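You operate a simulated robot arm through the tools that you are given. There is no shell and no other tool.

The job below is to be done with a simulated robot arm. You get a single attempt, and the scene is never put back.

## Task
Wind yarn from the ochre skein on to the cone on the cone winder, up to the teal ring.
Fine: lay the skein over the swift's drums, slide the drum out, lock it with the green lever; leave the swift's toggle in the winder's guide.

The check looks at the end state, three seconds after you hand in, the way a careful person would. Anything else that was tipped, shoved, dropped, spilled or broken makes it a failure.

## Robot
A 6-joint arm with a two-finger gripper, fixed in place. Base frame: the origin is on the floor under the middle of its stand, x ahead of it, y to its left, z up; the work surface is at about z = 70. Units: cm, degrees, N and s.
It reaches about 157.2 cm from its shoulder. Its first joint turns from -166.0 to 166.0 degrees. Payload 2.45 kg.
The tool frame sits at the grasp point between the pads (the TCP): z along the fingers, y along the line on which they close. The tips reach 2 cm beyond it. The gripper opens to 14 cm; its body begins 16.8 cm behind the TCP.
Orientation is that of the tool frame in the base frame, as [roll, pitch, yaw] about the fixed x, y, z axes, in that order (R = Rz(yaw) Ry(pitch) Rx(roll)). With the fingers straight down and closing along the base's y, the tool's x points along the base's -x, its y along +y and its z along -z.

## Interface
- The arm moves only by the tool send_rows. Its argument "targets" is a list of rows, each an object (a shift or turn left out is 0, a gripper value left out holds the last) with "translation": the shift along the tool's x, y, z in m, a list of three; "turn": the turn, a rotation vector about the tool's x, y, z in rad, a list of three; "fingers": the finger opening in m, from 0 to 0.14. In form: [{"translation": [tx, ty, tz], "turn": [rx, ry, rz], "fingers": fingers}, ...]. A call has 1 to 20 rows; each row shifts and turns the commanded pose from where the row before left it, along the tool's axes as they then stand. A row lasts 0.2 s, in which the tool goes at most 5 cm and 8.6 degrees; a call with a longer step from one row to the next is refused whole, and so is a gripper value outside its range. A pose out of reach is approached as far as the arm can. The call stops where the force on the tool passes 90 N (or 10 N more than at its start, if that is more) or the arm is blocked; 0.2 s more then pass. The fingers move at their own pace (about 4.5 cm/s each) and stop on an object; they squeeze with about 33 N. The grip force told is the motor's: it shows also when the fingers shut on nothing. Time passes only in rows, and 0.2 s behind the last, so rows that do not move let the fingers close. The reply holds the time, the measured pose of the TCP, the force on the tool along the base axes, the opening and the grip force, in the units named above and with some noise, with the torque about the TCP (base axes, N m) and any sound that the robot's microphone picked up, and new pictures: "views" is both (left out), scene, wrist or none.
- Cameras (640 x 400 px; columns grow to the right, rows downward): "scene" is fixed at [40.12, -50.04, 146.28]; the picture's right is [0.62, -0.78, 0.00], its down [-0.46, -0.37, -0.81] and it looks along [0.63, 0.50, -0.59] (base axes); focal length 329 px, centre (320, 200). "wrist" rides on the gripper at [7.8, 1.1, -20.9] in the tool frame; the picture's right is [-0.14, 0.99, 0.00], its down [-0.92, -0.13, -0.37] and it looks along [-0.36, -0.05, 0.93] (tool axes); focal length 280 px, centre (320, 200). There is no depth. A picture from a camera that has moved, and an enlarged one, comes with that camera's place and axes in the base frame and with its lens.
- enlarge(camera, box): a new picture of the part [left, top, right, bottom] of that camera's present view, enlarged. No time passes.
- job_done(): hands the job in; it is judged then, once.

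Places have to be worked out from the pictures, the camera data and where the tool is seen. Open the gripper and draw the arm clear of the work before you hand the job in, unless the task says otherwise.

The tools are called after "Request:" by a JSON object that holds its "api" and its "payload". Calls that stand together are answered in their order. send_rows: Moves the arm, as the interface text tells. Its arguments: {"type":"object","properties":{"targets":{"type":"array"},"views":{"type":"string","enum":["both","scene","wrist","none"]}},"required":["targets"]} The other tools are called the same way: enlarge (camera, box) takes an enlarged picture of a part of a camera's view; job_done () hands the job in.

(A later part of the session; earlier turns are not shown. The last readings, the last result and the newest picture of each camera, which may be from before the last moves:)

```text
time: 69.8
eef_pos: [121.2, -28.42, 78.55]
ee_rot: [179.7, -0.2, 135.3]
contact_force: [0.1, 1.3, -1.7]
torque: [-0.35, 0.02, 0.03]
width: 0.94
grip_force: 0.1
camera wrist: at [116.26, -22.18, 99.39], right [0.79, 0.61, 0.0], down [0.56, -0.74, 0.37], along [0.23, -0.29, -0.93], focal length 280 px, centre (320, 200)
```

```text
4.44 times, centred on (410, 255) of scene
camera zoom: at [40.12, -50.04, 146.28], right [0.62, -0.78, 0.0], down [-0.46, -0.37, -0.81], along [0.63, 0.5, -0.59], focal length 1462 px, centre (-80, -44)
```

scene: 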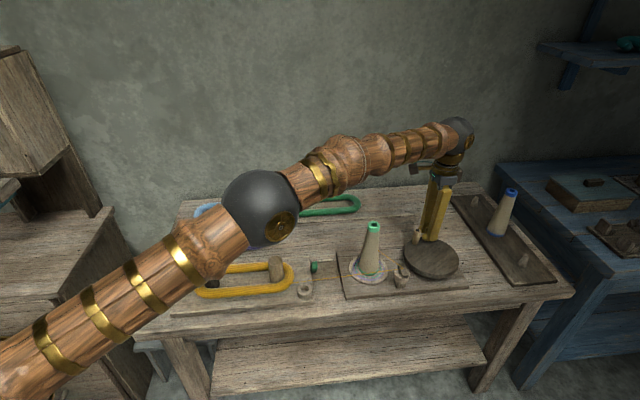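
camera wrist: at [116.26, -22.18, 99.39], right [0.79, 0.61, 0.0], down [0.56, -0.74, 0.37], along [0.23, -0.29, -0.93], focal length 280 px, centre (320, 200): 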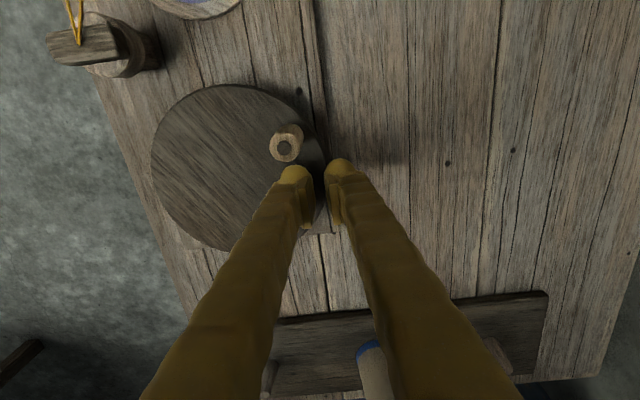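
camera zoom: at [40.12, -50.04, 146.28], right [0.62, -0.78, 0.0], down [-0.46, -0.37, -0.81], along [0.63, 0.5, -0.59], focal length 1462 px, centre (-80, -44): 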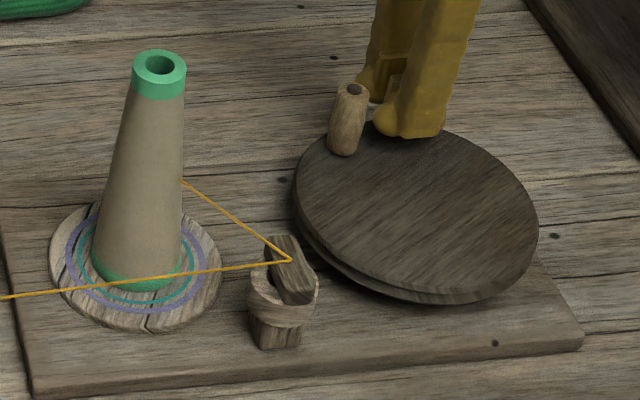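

The pads slipped off the handle near the back-left of the circle; the handle now stands just in front-left of the fingers. I wait a moment and check the pose.

Request:
{"api": "send_rows", "payload": {"targets": [{}, {}], "views": "wrist"}}

Request:
{"api": "enlarge", "payload": {"camera": "wrist", "box": [140, 60, 380, 260]}}

Request:
{"api": "enlarge", "payload": {"camera": "scene", "box": [340, 205, 400, 300]}}

```text
time: 70.4
eef_pos: [120.93, -29.2, 78.79]
ee_rot: [180.0, 0.0, 135.0]
contact_force: [0.7, -0.2, -0.6]
torque: [0.02, 0.03, -0.03]
width: 0.97
grip_force: 0.1
camera wrist: at [116.06, -22.86, 99.74], right [0.8, 0.6, 0.0], down [0.56, -0.74, 0.37], along [0.22, -0.29, -0.93], focal length 280 px, centre (320, 200)
```

wrist: 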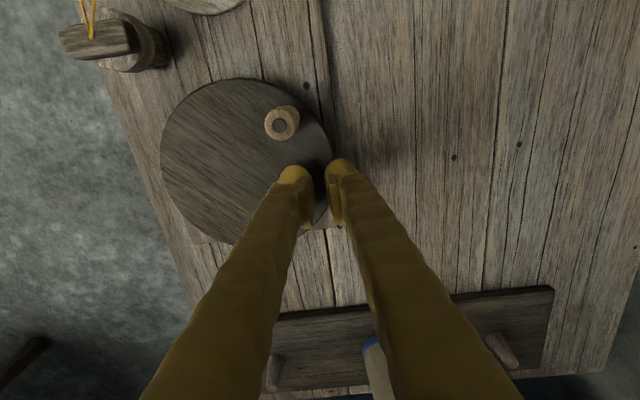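

```text
2.00 times, centred on (260, 160) of wrist
camera zoom: at [116.06, -22.86, 99.74], right [0.8, 0.6, 0.0], down [0.56, -0.74, 0.37], along [0.22, -0.29, -0.93], focal length 561 px, centre (440, 280)
```

zoom: 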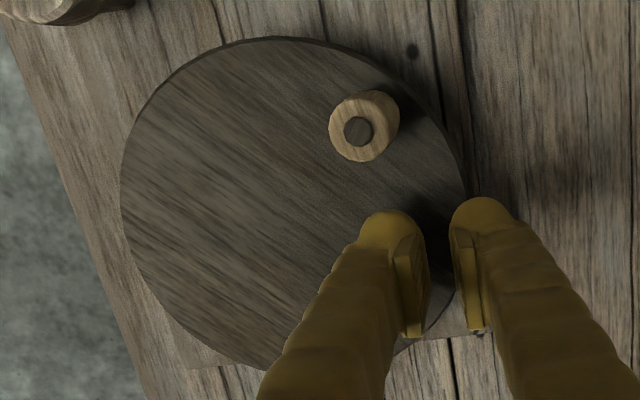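

```text
4.21 times, centred on (370, 252) of scene
camera zoom: at [40.12, -50.04, 146.28], right [0.62, -0.78, 0.0], down [-0.46, -0.37, -0.81], along [0.63, 0.5, -0.59], focal length 1384 px, centre (110, -21)
```

zoom: 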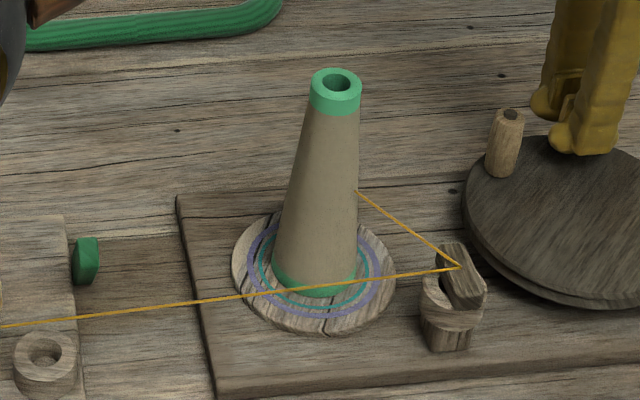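

The arm has settled and the handle is now at about e1≈100.0, e2≈62.9 (turned about 134° clockwise). I look closely at the cone for any wound yarn.

Request:
{"api": "enlarge", "payload": {"camera": "scene", "box": [350, 240, 400, 285]}}

Request:
{"api": "enlarge", "payload": {"camera": "scene", "box": [180, 245, 330, 305]}}

```text
8.89 times, centred on (375, 262) of scene
camera zoom: at [40.12, -50.04, 146.28], right [0.62, -0.78, 0.0], down [-0.46, -0.37, -0.81], along [0.63, 0.5, -0.59], focal length 2923 px, centre (-169, -356)
```

zoom: 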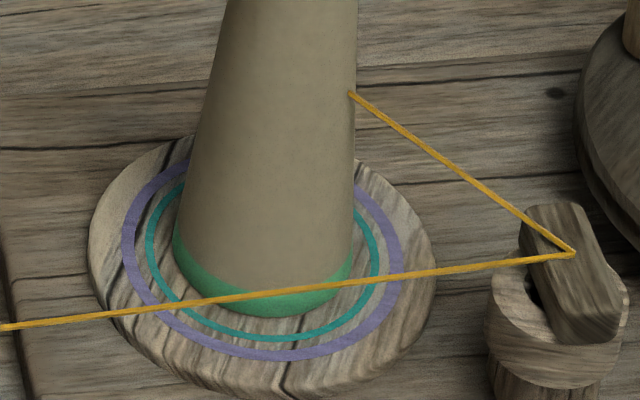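

```text
4.27 times, centred on (255, 275) of scene
camera zoom: at [40.12, -50.04, 146.28], right [0.62, -0.78, 0.0], down [-0.46, -0.37, -0.81], along [0.63, 0.5, -0.59], focal length 1403 px, centre (597, -120)
```

zoom: 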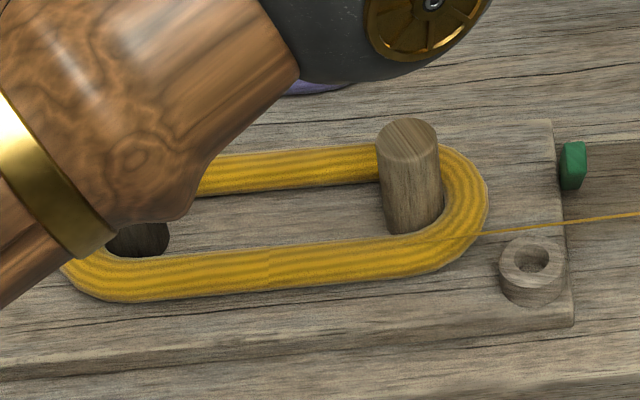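

No ochre on the cone yet. Instead of gripping I will use the closed fingers as a pusher behind the handle, which avoids slipping; I try counter-clockwise now, following the circle from about 75° to 183°.

Request:
{"api": "send_rows", "payload": {"targets": [{"translation": [0, 0, 0.003], "fingers": 0.0}, {}, {"translation": [0.013215, 0.002093, 0]}, {"translation": [0.013362, -0.0007, 0]}, {"translation": [0.012924, -0.003463, 0]}, {"translation": [0.011922, -0.006074, 0]}, {"translation": [0.010398, -0.00842, 0]}, {"translation": [0.00842, -0.010398, 0]}, {"translation": [0.006074, -0.011922, 0]}, {"translation": [0.003463, -0.012924, 0]}, {"translation": [0.0007, -0.013362, 0]}, {}], "views": "both"}}

Request:
{"api": "enlarge", "payload": {"camera": "scene", "box": [340, 210, 480, 300]}}

```text
time: 73.0
eef_pos: [110.48, -28.26, 78.57]
ee_rot: [-180.0, 0.0, 135.0]
contact_force: [0.6, 0.3, -0.4]
torque: [0.0, -0.02, 0.0]
width: 0.0
grip_force: 29.3
camera wrist: at [105.64, -21.94, 99.39], right [0.8, 0.6, 0.0], down [0.56, -0.74, 0.37], along [0.22, -0.29, -0.93], focal length 280 px, centre (320, 200)
```

scene: 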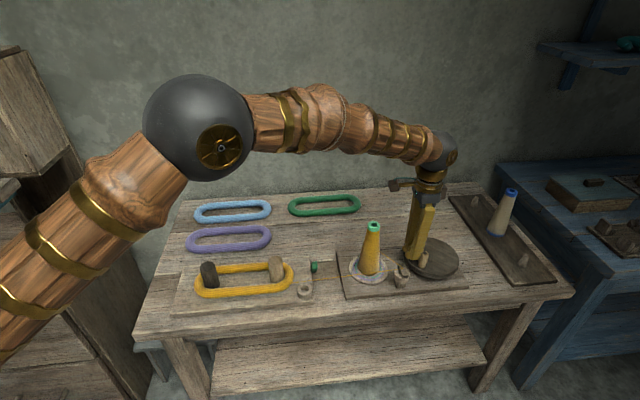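
wrist: 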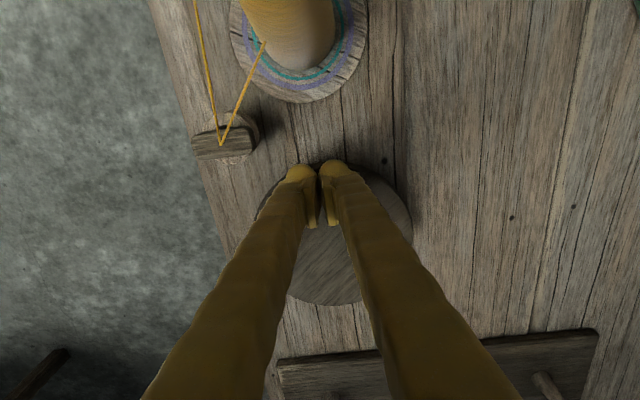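

```text
4.44 times, centred on (410, 255) of scene
camera zoom: at [40.12, -50.04, 146.28], right [0.62, -0.78, 0.0], down [-0.46, -0.37, -0.81], along [0.63, 0.5, -0.59], focal length 1462 px, centre (-80, -44)
```

zoom: 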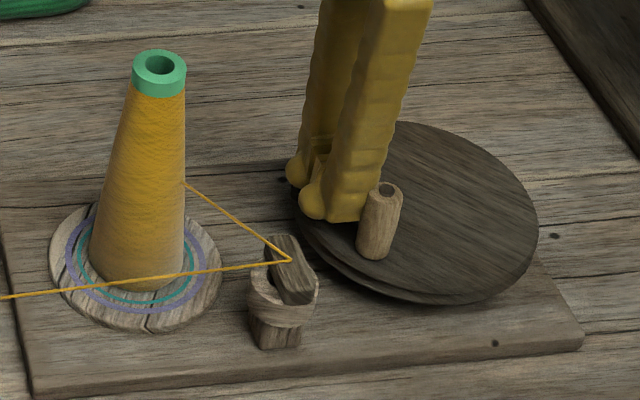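

Counter-clockwise winds: the cone now has a thin ochre layer. I look closely at how far it is from the teal ring.

Request:
{"api": "enlarge", "payload": {"camera": "scene", "box": [350, 240, 400, 285]}}

Request:
{"api": "enlarge", "payload": {"camera": "wrist", "box": [190, 0, 390, 120]}}

```text
8.89 times, centred on (375, 262) of scene
camera zoom: at [40.12, -50.04, 146.28], right [0.62, -0.78, 0.0], down [-0.46, -0.37, -0.81], along [0.63, 0.5, -0.59], focal length 2923 px, centre (-169, -356)
```

zoom: 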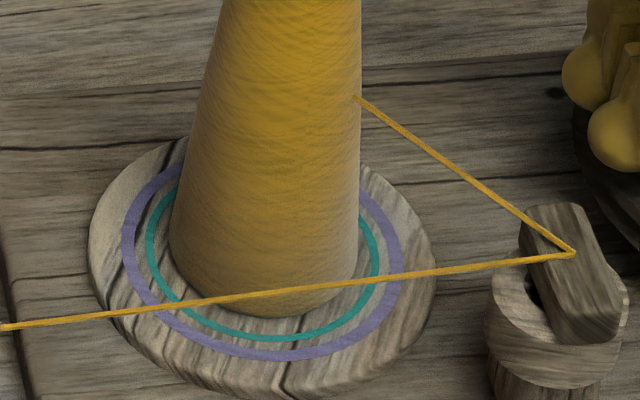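

```text
3.20 times, centred on (290, 60) of wrist
camera zoom: at [105.64, -21.94, 99.39], right [0.8, 0.6, 0.0], down [0.56, -0.74, 0.37], along [0.22, -0.29, -0.93], focal length 897 px, centre (416, 648)
```

zoom: 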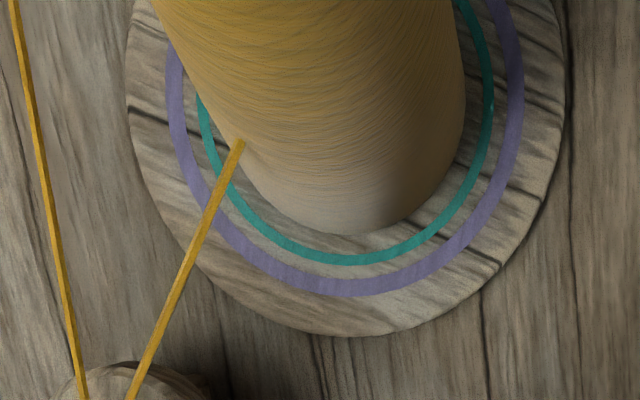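

The layer has grown from about 89 to 95 px, against about 113 px at the teal ring, after some 84° of turning, so roughly one turn in total is needed. I push on another 96°.

Request:
{"api": "send_rows", "payload": {"targets": [{"translation": [-0.002093, -0.013215, 0]}, {"translation": [-0.004795, -0.012491, 0]}, {"translation": [-0.007287, -0.011222, 0]}, {"translation": [-0.009461, -0.009461, 0]}, {"translation": [-0.011222, -0.007287, 0]}, {"translation": [-0.012491, -0.004795, 0]}, {"translation": [-0.013215, -0.002093, 0]}, {"translation": [-0.013362, 0.0007, 0]}, {}], "views": "both"}}

Request:
{"api": "enlarge", "payload": {"camera": "scene", "box": [350, 240, 400, 285]}}

Request:
{"api": "enlarge", "payload": {"camera": "scene", "box": [340, 210, 480, 300]}}

```text
time: 75.0
eef_pos: [111.47, -37.85, 78.52]
ee_rot: [180.0, 0.0, 134.9]
contact_force: [0.5, -0.5, 0.4]
torque: [-0.03, -0.03, 0.02]
width: 0.0
grip_force: 29.3
camera wrist: at [106.7, -31.5, 99.51], right [0.8, 0.6, 0.0], down [0.56, -0.74, 0.37], along [0.22, -0.29, -0.93], focal length 280 px, centre (320, 200)
```

scene: 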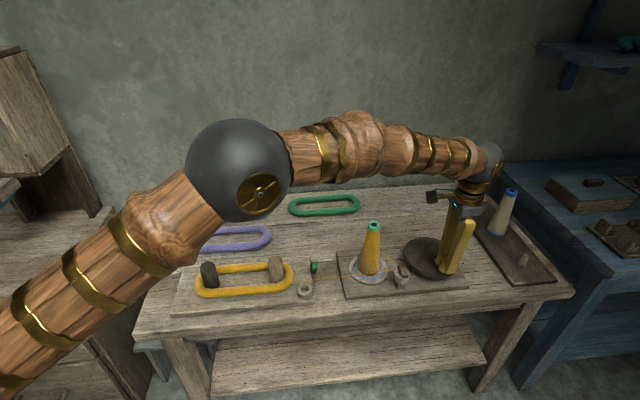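
wrist: 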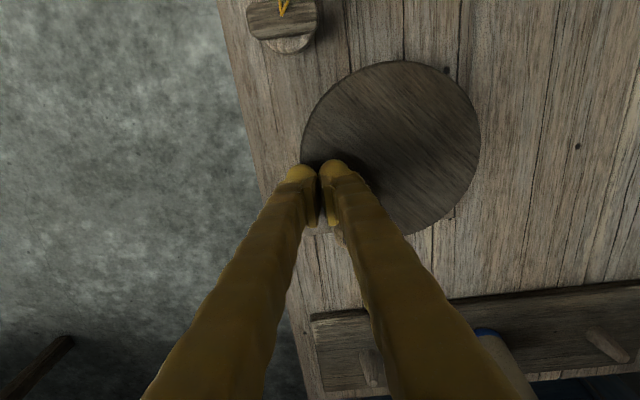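

```text
8.89 times, centred on (375, 262) of scene
camera zoom: at [40.12, -50.04, 146.28], right [0.62, -0.78, 0.0], down [-0.46, -0.37, -0.81], along [0.63, 0.5, -0.59], focal length 2923 px, centre (-169, -356)
```

zoom: 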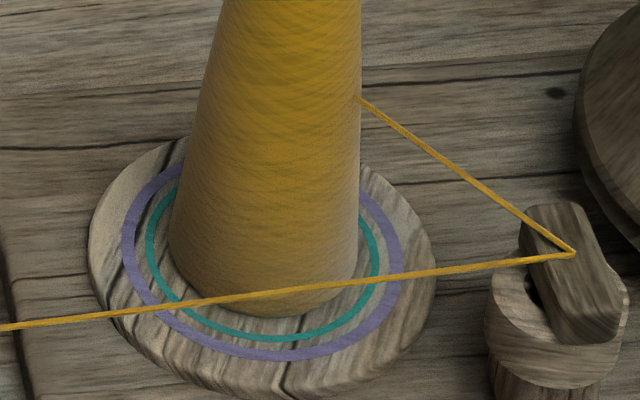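

```text
4.44 times, centred on (410, 255) of scene
camera zoom: at [40.12, -50.04, 146.28], right [0.62, -0.78, 0.0], down [-0.46, -0.37, -0.81], along [0.63, 0.5, -0.59], focal length 1462 px, centre (-80, -44)
```

zoom: 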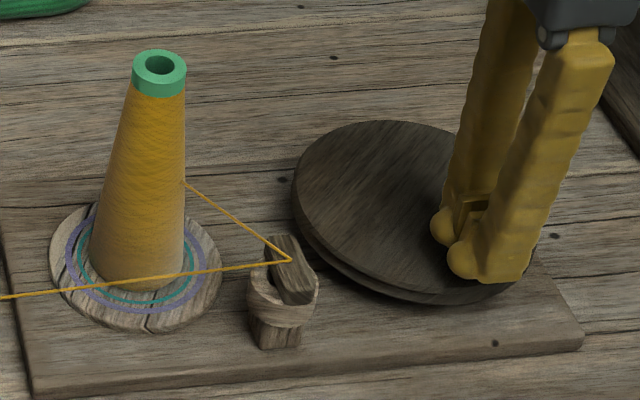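

The yarn layer has become denser but is not yet much thicker (half-width about 94 px against 113 at the ring). I push on another half turn, from 279° to 99°.

Request:
{"api": "send_rows", "payload": {"targets": [{"translation": [-0.012924, 0.003463, 0]}, {"translation": [-0.011922, 0.006074, 0]}, {"translation": [-0.010398, 0.00842, 0]}, {"translation": [-0.00842, 0.010398, 0]}, {"translation": [-0.006074, 0.011922, 0]}, {"translation": [-0.003463, 0.012924, 0]}, {"translation": [-0.0007, 0.013362, 0]}, {"translation": [0.002093, 0.013215, 0]}, {"translation": [0.004795, 0.012491, 0]}, {"translation": [0.007287, 0.011222, 0]}, {"translation": [0.009461, 0.009461, 0]}, {"translation": [0.011222, 0.007287, 0]}, {"translation": [0.012491, 0.004795, 0]}, {"translation": [0.013215, 0.002093, 0]}, {"translation": [0.013362, -0.0007, 0]}, {}], "views": "both"}}

Request:
{"api": "enlarge", "payload": {"camera": "scene", "box": [350, 240, 400, 285]}}

Request:
{"api": "enlarge", "payload": {"camera": "scene", "box": [340, 210, 480, 300]}}

```text
time: 78.4
eef_pos: [119.14, -27.44, 78.46]
ee_rot: [-180.0, 0.1, 135.0]
contact_force: [-0.2, -0.3, 0.0]
torque: [0.0, 0.01, 0.01]
width: 0.01
grip_force: 29.8
camera wrist: at [114.28, -21.03, 99.39], right [0.8, 0.6, 0.0], down [0.56, -0.74, 0.37], along [0.22, -0.29, -0.93], focal length 280 px, centre (320, 200)
```

scene: 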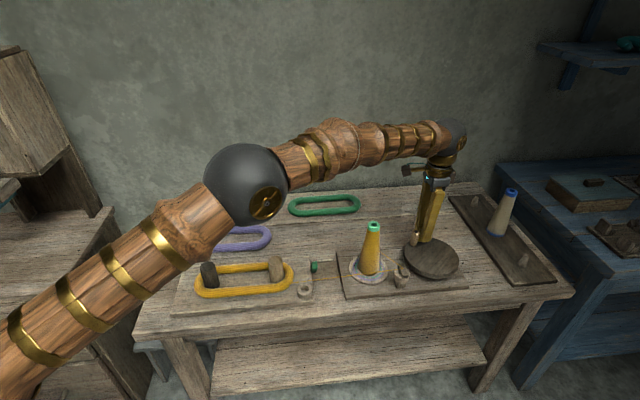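
wrist: 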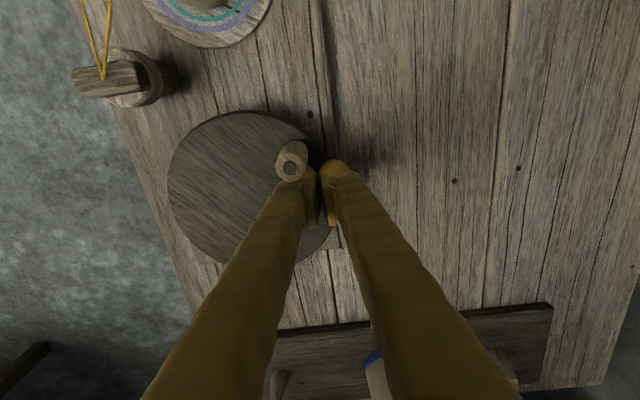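

```text
8.89 times, centred on (375, 262) of scene
camera zoom: at [40.12, -50.04, 146.28], right [0.62, -0.78, 0.0], down [-0.46, -0.37, -0.81], along [0.63, 0.5, -0.59], focal length 2923 px, centre (-169, -356)
```

zoom: 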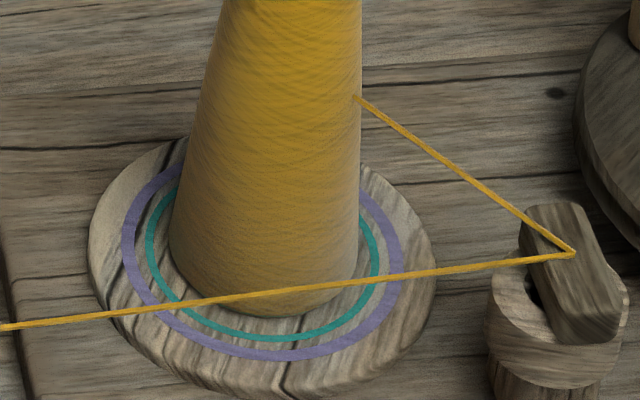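

```text
4.44 times, centred on (410, 255) of scene
camera zoom: at [40.12, -50.04, 146.28], right [0.62, -0.78, 0.0], down [-0.46, -0.37, -0.81], along [0.63, 0.5, -0.59], focal length 1462 px, centre (-80, -44)
```

zoom: 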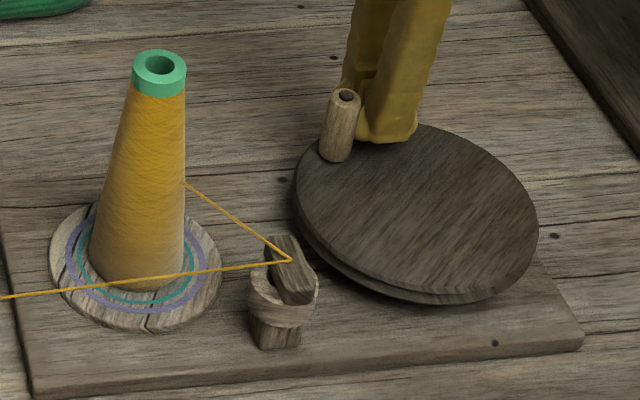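

One full turn has been wound but the growth is small. I zoom in strongly on the base edge for a fine measure.

Request:
{"api": "enlarge", "payload": {"camera": "scene", "box": [358, 262, 390, 282]}}

Request:
{"api": "enlarge", "payload": {"camera": "wrist", "box": [140, 0, 280, 60]}}

```text
16.00 times, centred on (374, 272) of scene
camera zoom: at [40.12, -50.04, 146.28], right [0.62, -0.78, 0.0], down [-0.46, -0.37, -0.81], along [0.63, 0.5, -0.59], focal length 5261 px, centre (-544, -952)
```

zoom: 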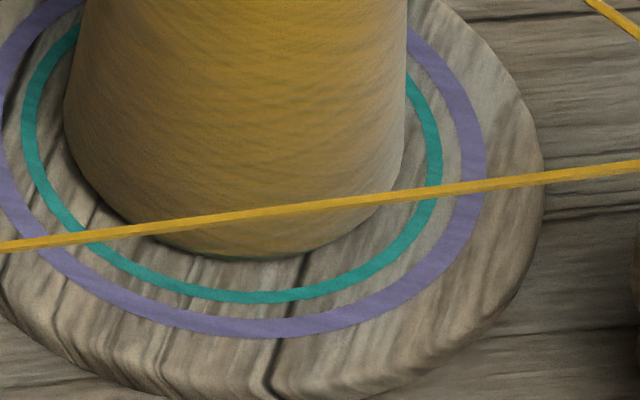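

```text
4.57 times, centred on (210, 30) of wrist
camera zoom: at [114.28, -21.03, 99.39], right [0.8, 0.6, 0.0], down [0.56, -0.74, 0.37], along [0.22, -0.29, -0.93], focal length 1282 px, centre (823, 977)
```

zoom: 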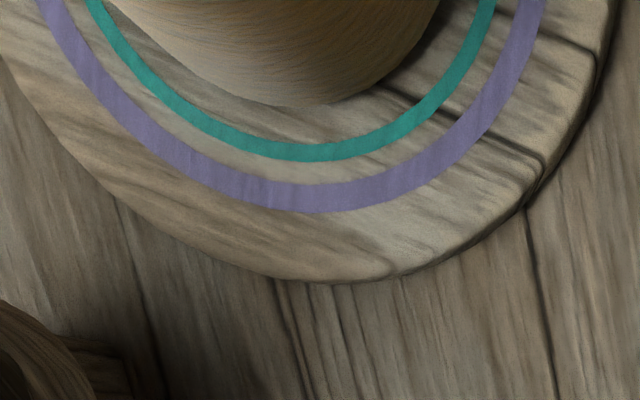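

I use this as the reference: package half-width 171 px, bottom at row 258, and the teal ring's inner edge at row 291. I push one more full turn in 18° steps and compare.

Request:
{"api": "send_rows", "payload": {"targets": [{"translation": [0.019044, -0.006188, 0]}, {"translation": [0.0162, -0.01177, 0]}, {"translation": [0.01177, -0.0162, 0]}, {"translation": [0.006188, -0.019044, 0]}, {"translation": [0, -0.020024, 0]}, {"translation": [-0.006188, -0.019044, 0]}, {"translation": [-0.01177, -0.0162, 0]}, {"translation": [-0.0162, -0.01177, 0]}, {"translation": [-0.019044, -0.006188, 0]}, {"translation": [-0.020024, 0, 0]}, {"translation": [-0.019044, 0.006188, 0]}, {"translation": [-0.0162, 0.01177, 0]}, {"translation": [-0.01177, 0.0162, 0]}, {"translation": [-0.006188, 0.019044, 0]}, {"translation": [0, 0.020024, 0]}, {"translation": [0.006188, 0.019044, 0]}, {"translation": [0.01177, 0.0162, 0]}, {"translation": [0.0162, 0.01177, 0]}, {"translation": [0.019044, 0.006188, 0]}, {"translation": [0.020024, 0, 0]}], "views": "both"}}

Request:
{"api": "enlarge", "payload": {"camera": "scene", "box": [358, 262, 390, 282]}}

Request:
{"api": "enlarge", "payload": {"camera": "scene", "box": [340, 210, 480, 300]}}

```text
time: 82.6
eef_pos: [119.1, -27.47, 78.64]
ee_rot: [-180.0, -0.1, 135.0]
contact_force: [-0.3, -0.4, -0.9]
torque: [0.01, -0.02, -0.03]
width: 0.01
grip_force: 29.4
camera wrist: at [114.2, -21.09, 99.42], right [0.8, 0.6, 0.0], down [0.56, -0.74, 0.37], along [0.22, -0.29, -0.93], focal length 280 px, centre (320, 200)
```

scene: 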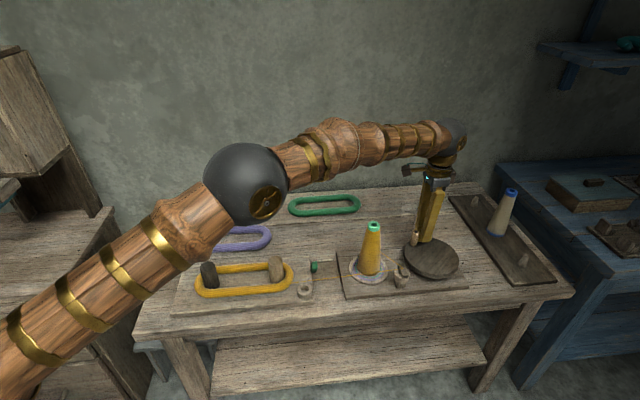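
wrist: 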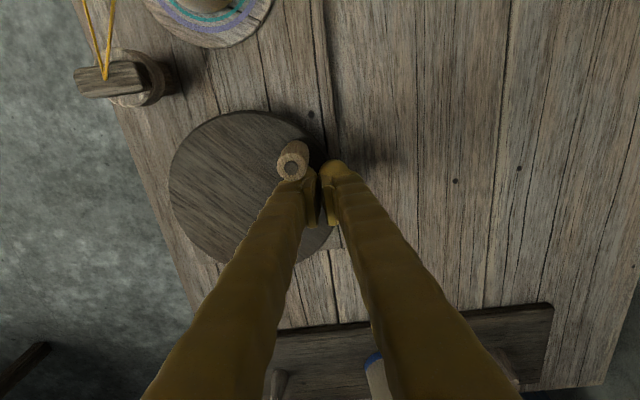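

```text
16.00 times, centred on (374, 272) of scene
camera zoom: at [40.12, -50.04, 146.28], right [0.62, -0.78, 0.0], down [-0.46, -0.37, -0.81], along [0.63, 0.5, -0.59], focal length 5261 px, centre (-544, -952)
```

zoom: 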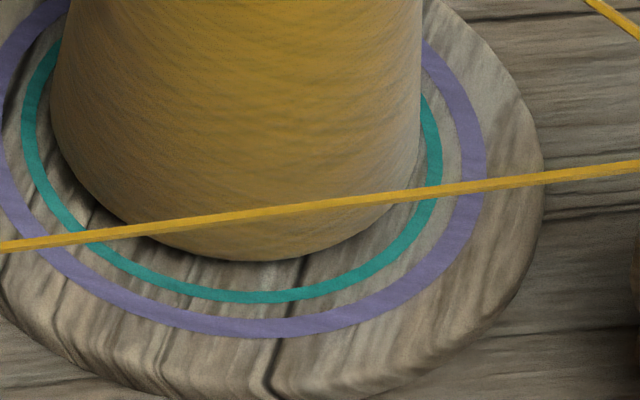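

```text
4.44 times, centred on (410, 255) of scene
camera zoom: at [40.12, -50.04, 146.28], right [0.62, -0.78, 0.0], down [-0.46, -0.37, -0.81], along [0.63, 0.5, -0.59], focal length 1462 px, centre (-80, -44)
```

zoom: 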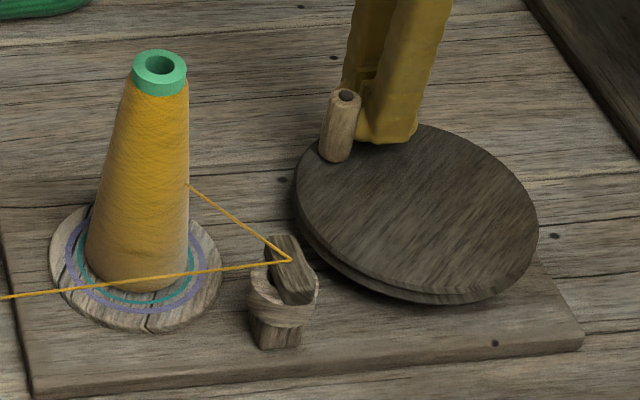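

One more turn widened the package from 171 to about 185 px half-width; the teal ring spans 195–210. I continue with a quarter turn at a time now, measuring each time.

Request:
{"api": "send_rows", "payload": {"targets": [{"translation": [0.019044, -0.006188, 0]}, {"translation": [0.0162, -0.01177, 0]}, {"translation": [0.01177, -0.0162, 0]}, {"translation": [0.006188, -0.019044, 0]}, {"translation": [0, -0.020024, 0]}, {}], "views": "scene"}}

Request:
{"api": "enlarge", "payload": {"camera": "scene", "box": [358, 262, 390, 282]}}

```text
time: 84.0
eef_pos: [109.95, -28.9, 78.44]
ee_rot: [180.0, 0.0, 135.0]
contact_force: [-0.2, -0.1, -1.1]
torque: [-0.01, 0.0, 0.0]
width: 0.01
grip_force: 30.1
```

scene: 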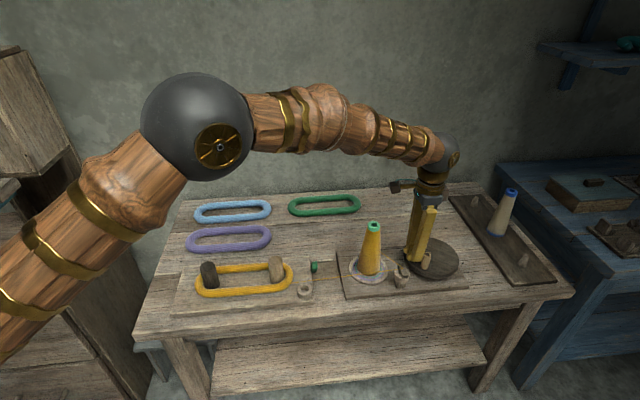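

```text
16.00 times, centred on (374, 272) of scene
camera zoom: at [40.12, -50.04, 146.28], right [0.62, -0.78, 0.0], down [-0.46, -0.37, -0.81], along [0.63, 0.5, -0.59], focal length 5261 px, centre (-544, -952)
```

zoom: 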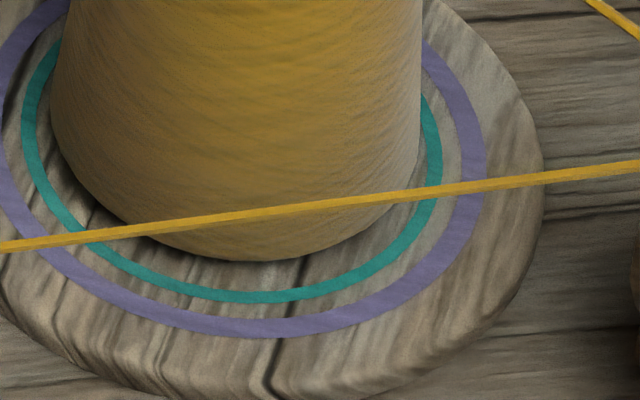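

No change in this quarter turn, so the package grows in discrete layers. I continue a quarter turn at a time.

Request:
{"api": "send_rows", "payload": {"targets": [{"translation": [-0.006188, -0.019044, 0]}, {"translation": [-0.01177, -0.0162, 0]}, {"translation": [-0.0162, -0.01177, 0]}, {"translation": [-0.019044, -0.006188, 0]}, {"translation": [-0.020024, 0, 0]}, {}], "views": "scene"}}

Request:
{"api": "enlarge", "payload": {"camera": "scene", "box": [358, 262, 390, 282]}}

```text
time: 85.4
eef_pos: [111.49, -37.84, 78.63]
ee_rot: [180.0, 0.0, 135.0]
contact_force: [0.6, 0.3, 0.2]
torque: [0.02, -0.01, -0.02]
width: 0.0
grip_force: 29.3
```

scene: 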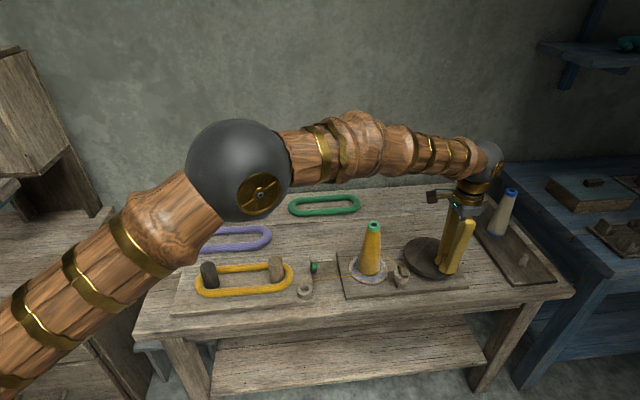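

```text
16.00 times, centred on (374, 272) of scene
camera zoom: at [40.12, -50.04, 146.28], right [0.62, -0.78, 0.0], down [-0.46, -0.37, -0.81], along [0.63, 0.5, -0.59], focal length 5261 px, centre (-544, -952)
```

zoom: 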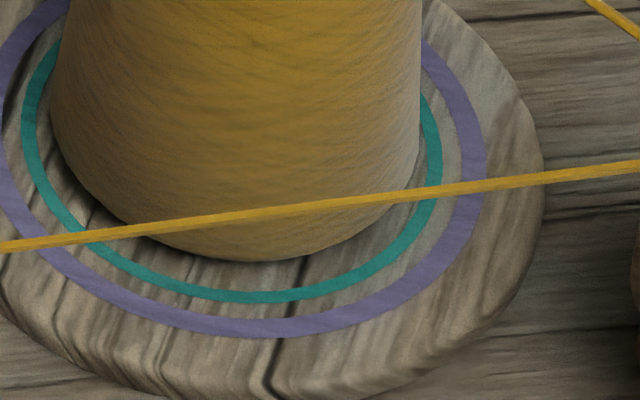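

Request:
{"api": "send_rows", "payload": {"targets": [{"translation": [-0.019044, 0.006188, 0]}, {"translation": [-0.0162, 0.01177, 0]}, {"translation": [-0.01177, 0.0162, 0]}, {"translation": [-0.006188, 0.019044, 0]}, {"translation": [0, 0.020024, 0]}, {}], "views": "scene"}}

Request:
{"api": "enlarge", "payload": {"camera": "scene", "box": [358, 262, 390, 282]}}

```text
time: 86.8
eef_pos: [120.41, -36.41, 78.68]
ee_rot: [-180.0, 0.0, 135.0]
contact_force: [-0.4, -0.4, -0.6]
torque: [0.02, 0.01, -0.01]
width: 0.0
grip_force: 29.4
```

scene: 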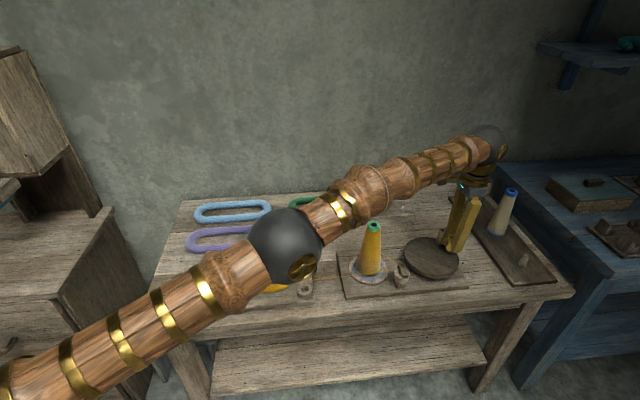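

```text
16.00 times, centred on (374, 272) of scene
camera zoom: at [40.12, -50.04, 146.28], right [0.62, -0.78, 0.0], down [-0.46, -0.37, -0.81], along [0.63, 0.5, -0.59], focal length 5261 px, centre (-544, -952)
```

zoom: 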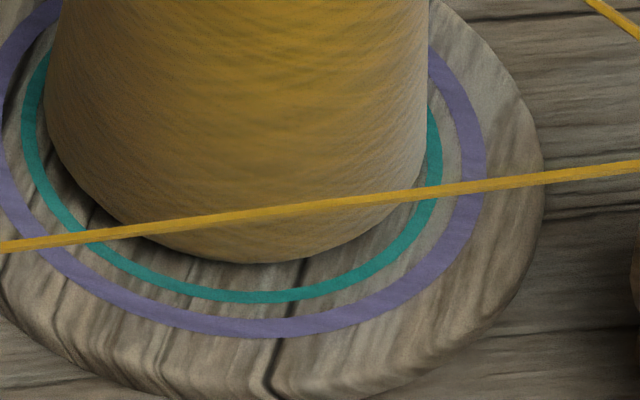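

A layer has just been added: half-width now about 193 px, in steps of about 7.4 px every roughly 290°. The ring spans 195–210, so the next layer (about 200 px) should sit on it. I continue in quarter turns.

Request:
{"api": "send_rows", "payload": {"targets": [{"translation": [0.006188, 0.019044, 0]}, {"translation": [0.01177, 0.0162, 0]}, {"translation": [0.0162, 0.01177, 0]}, {"translation": [0.019044, 0.006188, 0]}, {"translation": [0.020024, 0, 0]}, {}], "views": "scene"}}

Request:
{"api": "enlarge", "payload": {"camera": "scene", "box": [358, 262, 390, 282]}}

Request:
{"api": "enlarge", "payload": {"camera": "scene", "box": [340, 210, 480, 300]}}

```text
time: 88.2
eef_pos: [118.79, -27.14, 78.52]
ee_rot: [180.0, 0.0, 134.9]
contact_force: [-0.3, 0.4, 0.2]
torque: [0.01, 0.01, 0.01]
width: 0.0
grip_force: 29.7
out of reach, approached as far as the arm can: row 1
```

scene: 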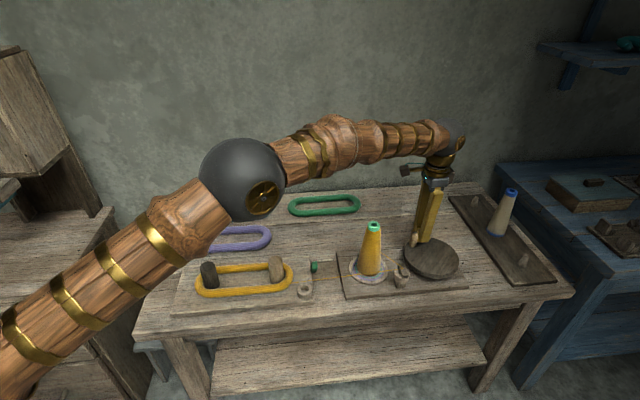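

```text
16.00 times, centred on (374, 272) of scene
camera zoom: at [40.12, -50.04, 146.28], right [0.62, -0.78, 0.0], down [-0.46, -0.37, -0.81], along [0.63, 0.5, -0.59], focal length 5261 px, centre (-544, -952)
```

zoom: 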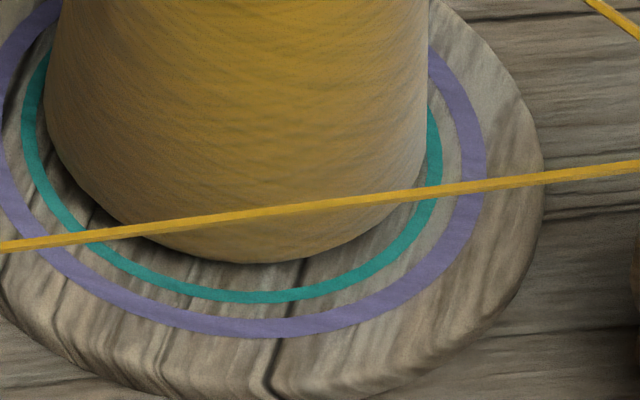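

```text
4.44 times, centred on (410, 255) of scene
camera zoom: at [40.12, -50.04, 146.28], right [0.62, -0.78, 0.0], down [-0.46, -0.37, -0.81], along [0.63, 0.5, -0.59], focal length 1462 px, centre (-80, -44)
```

zoom: 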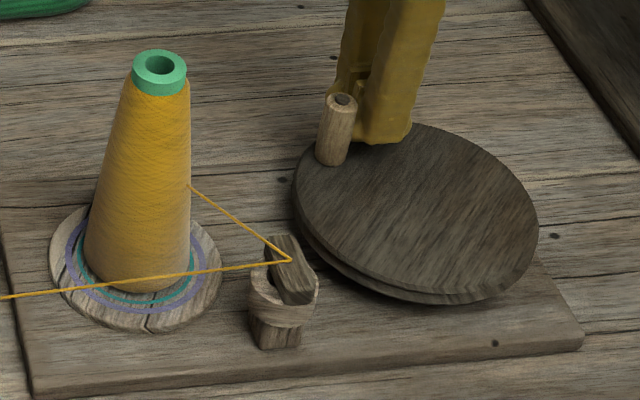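

Still the same layer at 1080°. One arc point was marginally out of reach, so I will keep slightly inside there next time. I continue with the next quarter.

Request:
{"api": "send_rows", "payload": {"targets": [{"translation": [0.019044, -0.006188, 0]}, {"translation": [0.0162, -0.01177, 0]}, {"translation": [0.01177, -0.0162, 0]}, {"translation": [0.006188, -0.019044, 0]}, {"translation": [0, -0.020024, 0]}, {}], "views": "scene"}}

Request:
{"api": "enlarge", "payload": {"camera": "scene", "box": [358, 262, 390, 282]}}

```text
time: 89.6
eef_pos: [109.94, -28.75, 78.55]
ee_rot: [-179.9, -0.1, 134.9]
contact_force: [0.2, -1.1, -0.2]
torque: [0.01, 0.02, 0.0]
width: 0.01
grip_force: 28.9
```

scene: 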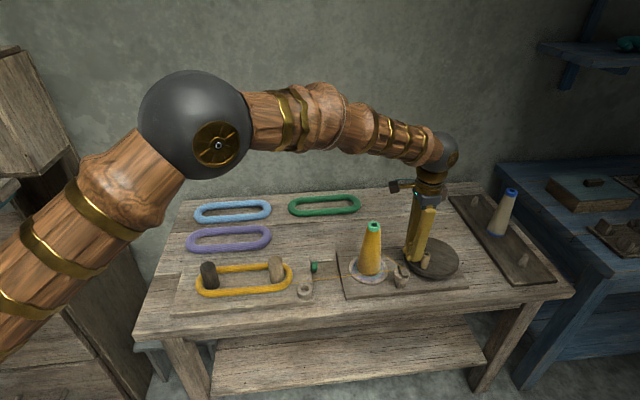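

```text
16.00 times, centred on (374, 272) of scene
camera zoom: at [40.12, -50.04, 146.28], right [0.62, -0.78, 0.0], down [-0.46, -0.37, -0.81], along [0.63, 0.5, -0.59], focal length 5261 px, centre (-544, -952)
```

zoom: 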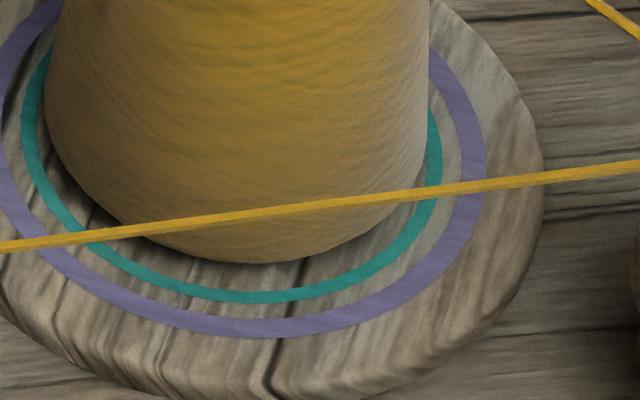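

Request:
{"api": "send_rows", "payload": {"targets": [{"translation": [-0.006188, -0.019044, 0]}, {"translation": [-0.01177, -0.0162, 0]}, {"translation": [-0.0162, -0.01177, 0]}, {}], "views": "scene"}}

Request:
{"api": "enlarge", "payload": {"camera": "scene", "box": [358, 262, 390, 282]}}

```text
time: 90.6
eef_pos: [108.93, -34.31, 78.5]
ee_rot: [-179.9, 0.0, 135.0]
contact_force: [-0.2, 0.8, -0.2]
torque: [0.02, 0.05, 0.01]
width: 0.0
grip_force: 29.3
```

scene: 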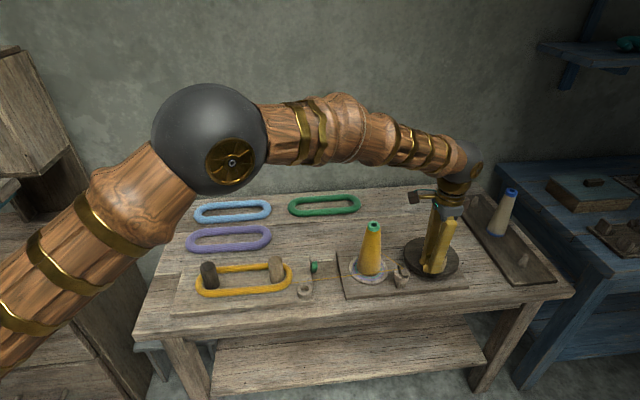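

```text
16.00 times, centred on (374, 272) of scene
camera zoom: at [40.12, -50.04, 146.28], right [0.62, -0.78, 0.0], down [-0.46, -0.37, -0.81], along [0.63, 0.5, -0.59], focal length 5261 px, centre (-544, -952)
```

zoom: 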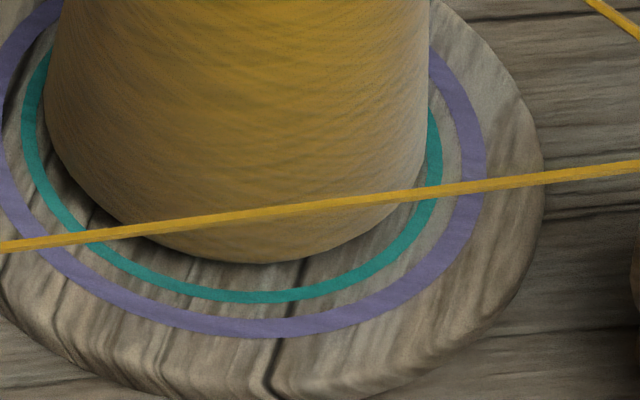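

Request:
{"api": "send_rows", "payload": {"targets": [{"translation": [-0.019044, -0.006188, 0]}, {"translation": [-0.020024, 0, 0]}, {}], "views": "scene"}}

Request:
{"api": "enlarge", "payload": {"camera": "scene", "box": [358, 262, 390, 282]}}

```text
time: 91.4
eef_pos: [110.91, -37.4, 78.52]
ee_rot: [180.0, -0.1, 135.0]
contact_force: [0.5, -0.1, -0.1]
torque: [0.0, -0.02, 0.01]
width: 0.0
grip_force: 29.6
```

scene: 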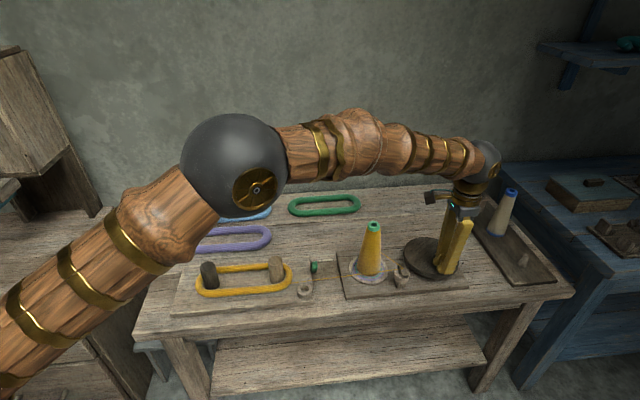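

```text
16.00 times, centred on (374, 272) of scene
camera zoom: at [40.12, -50.04, 146.28], right [0.62, -0.78, 0.0], down [-0.46, -0.37, -0.81], along [0.63, 0.5, -0.59], focal length 5261 px, centre (-544, -952)
```

zoom: 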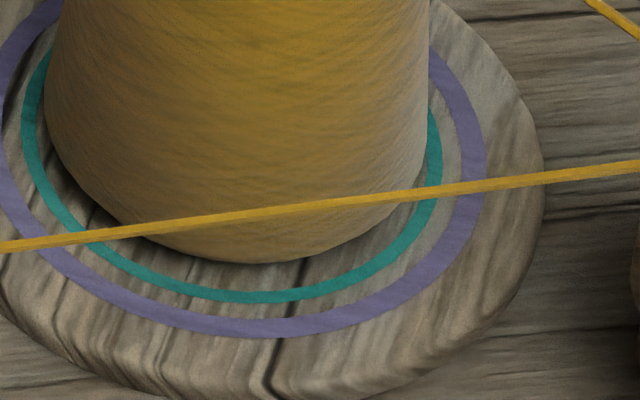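

Request:
{"api": "send_rows", "payload": {"targets": [{"translation": [-0.019044, 0.006188, 0]}, {"translation": [-0.0162, 0.01177, 0]}, {}], "views": "scene"}}

Request:
{"api": "enlarge", "payload": {"camera": "scene", "box": [358, 262, 390, 282]}}

```text
time: 92.2
eef_pos: [114.91, -38.75, 78.73]
ee_rot: [180.0, 0.0, 135.0]
contact_force: [0.5, -0.4, 0.5]
torque: [0.01, -0.02, 0.0]
width: 0.0
grip_force: 28.9
```

scene: 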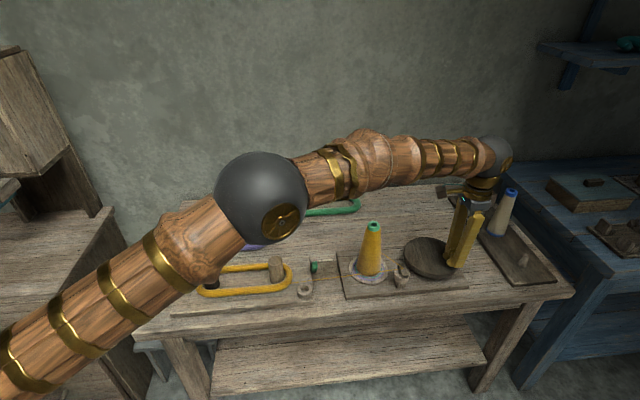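

```text
16.00 times, centred on (374, 272) of scene
camera zoom: at [40.12, -50.04, 146.28], right [0.62, -0.78, 0.0], down [-0.46, -0.37, -0.81], along [0.63, 0.5, -0.59], focal length 5261 px, centre (-544, -952)
```

zoom: 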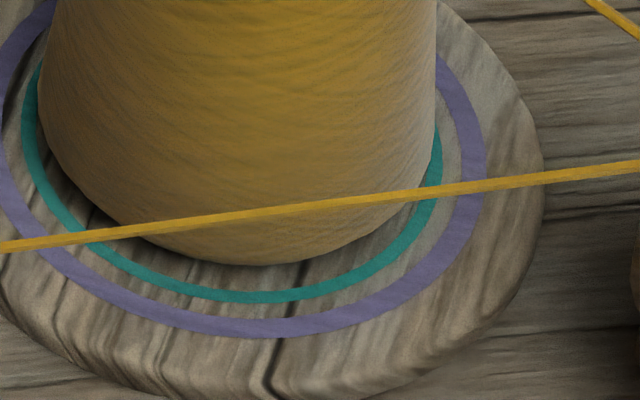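

The next layer has appeared: half-width 200 px, now on the teal ring's band (195–210, middle 202.5). I check the overall picture, and the yarn end on the cone, for a finer sign of growth.

Request:
{"api": "enlarge", "payload": {"camera": "scene", "box": [378, 244, 394, 256]}}

Request:
{"api": "enlarge", "payload": {"camera": "scene", "box": [340, 210, 480, 300]}}

Request:
{"api": "enlarge", "payload": {"camera": "scene", "box": [356, 258, 372, 270]}}

Request:
{"api": "enlarge", "payload": {"camera": "scene", "box": [376, 258, 392, 270]}}

```text
16.00 times, centred on (386, 250) of scene
camera zoom: at [40.12, -50.04, 146.28], right [0.62, -0.78, 0.0], down [-0.46, -0.37, -0.81], along [0.63, 0.5, -0.59], focal length 5261 px, centre (-736, -600)
```

zoom: 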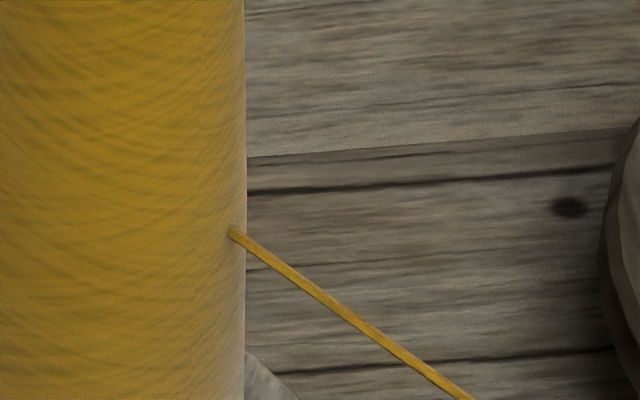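

```text
4.44 times, centred on (410, 255) of scene
camera zoom: at [40.12, -50.04, 146.28], right [0.62, -0.78, 0.0], down [-0.46, -0.37, -0.81], along [0.63, 0.5, -0.59], focal length 1462 px, centre (-80, -44)
```

zoom: 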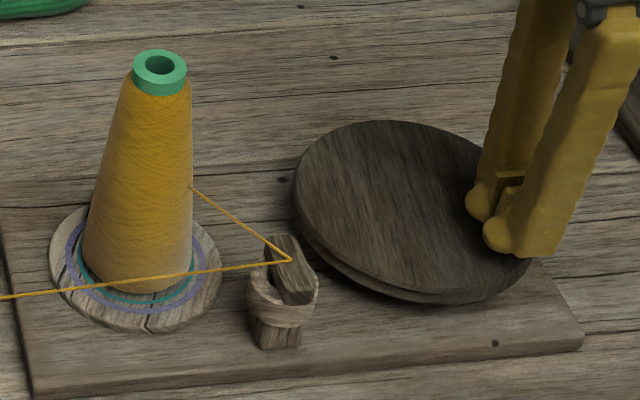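

```text
16.00 times, centred on (364, 264) of scene
camera zoom: at [40.12, -50.04, 146.28], right [0.62, -0.78, 0.0], down [-0.46, -0.37, -0.81], along [0.63, 0.5, -0.59], focal length 5261 px, centre (-384, -824)
```

zoom: 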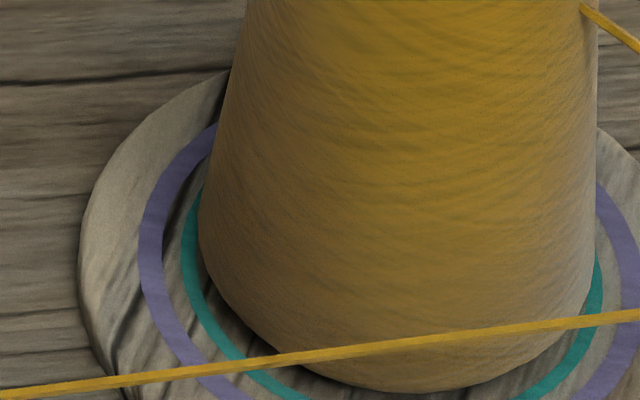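

```text
16.00 times, centred on (384, 264) of scene
camera zoom: at [40.12, -50.04, 146.28], right [0.62, -0.78, 0.0], down [-0.46, -0.37, -0.81], along [0.63, 0.5, -0.59], focal length 5261 px, centre (-704, -824)
```

zoom: 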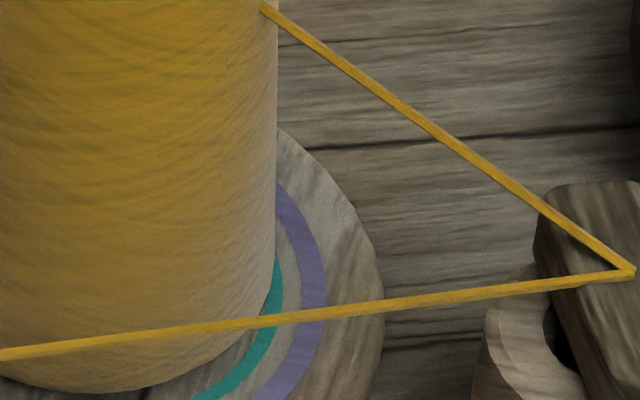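

The package edge is just inside the ring's inner edge on the left and over it on the right, so a little more is right. I push on 108° and check again.

Request:
{"api": "send_rows", "payload": {"targets": [{"translation": [-0.01177, 0.0162, 0]}, {"translation": [-0.006188, 0.019044, 0]}, {"translation": [0, 0.020024, 0]}, {"translation": [0.006188, 0.019044, 0]}, {"translation": [0.01177, 0.0162, 0]}, {"translation": [0.0162, 0.01177, 0]}, {}], "views": "both"}}

Request:
{"api": "enlarge", "payload": {"camera": "scene", "box": [358, 262, 390, 282]}}

Request:
{"api": "enlarge", "payload": {"camera": "scene", "box": [378, 244, 394, 256]}}

```text
time: 93.8
eef_pos: [121.06, -30.27, 78.62]
ee_rot: [180.0, 0.0, 135.0]
contact_force: [-0.6, 0.1, 0.0]
torque: [0.0, 0.0, 0.03]
width: 0.0
grip_force: 29.7
camera wrist: at [116.15, -23.9, 99.43], right [0.8, 0.6, 0.0], down [0.56, -0.74, 0.37], along [0.22, -0.29, -0.93], focal length 280 px, centre (320, 200)
```

scene: 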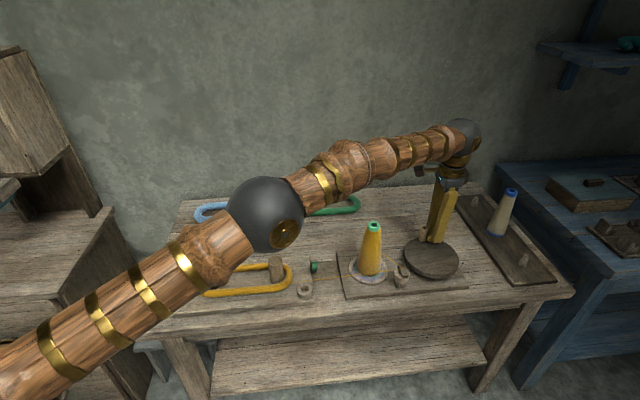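
wrist: 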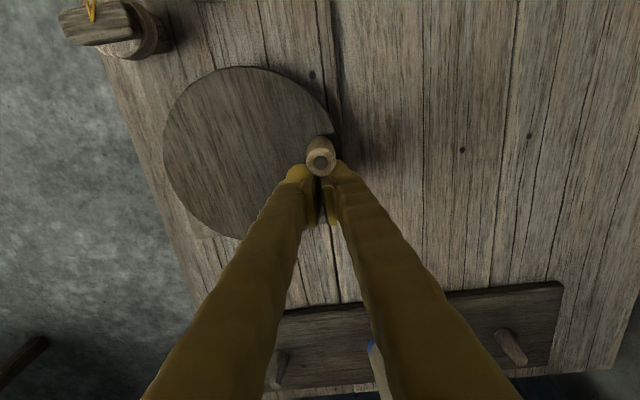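

```text
16.00 times, centred on (374, 272) of scene
camera zoom: at [40.12, -50.04, 146.28], right [0.62, -0.78, 0.0], down [-0.46, -0.37, -0.81], along [0.63, 0.5, -0.59], focal length 5261 px, centre (-544, -952)
```

zoom: 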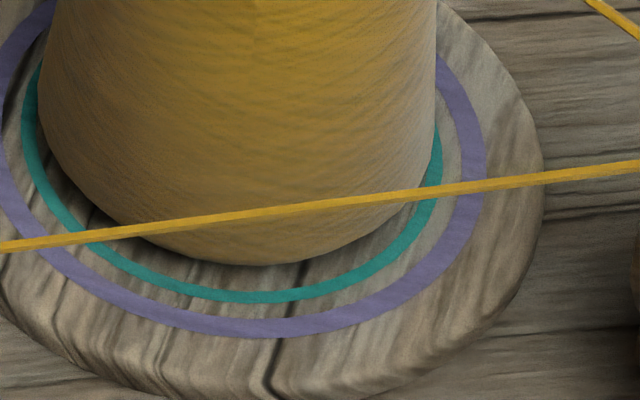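

```text
16.00 times, centred on (386, 250) of scene
camera zoom: at [40.12, -50.04, 146.28], right [0.62, -0.78, 0.0], down [-0.46, -0.37, -0.81], along [0.63, 0.5, -0.59], focal length 5261 px, centre (-736, -600)
```

zoom: 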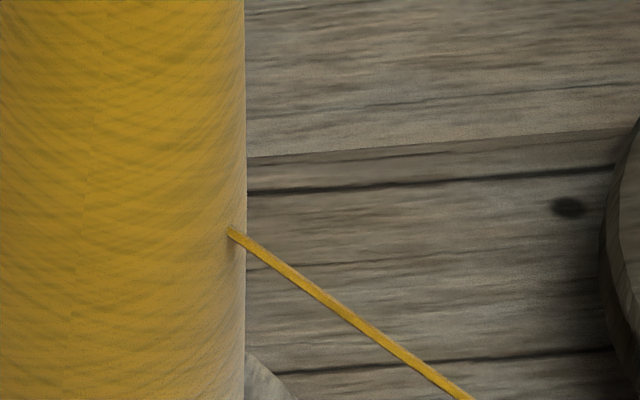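

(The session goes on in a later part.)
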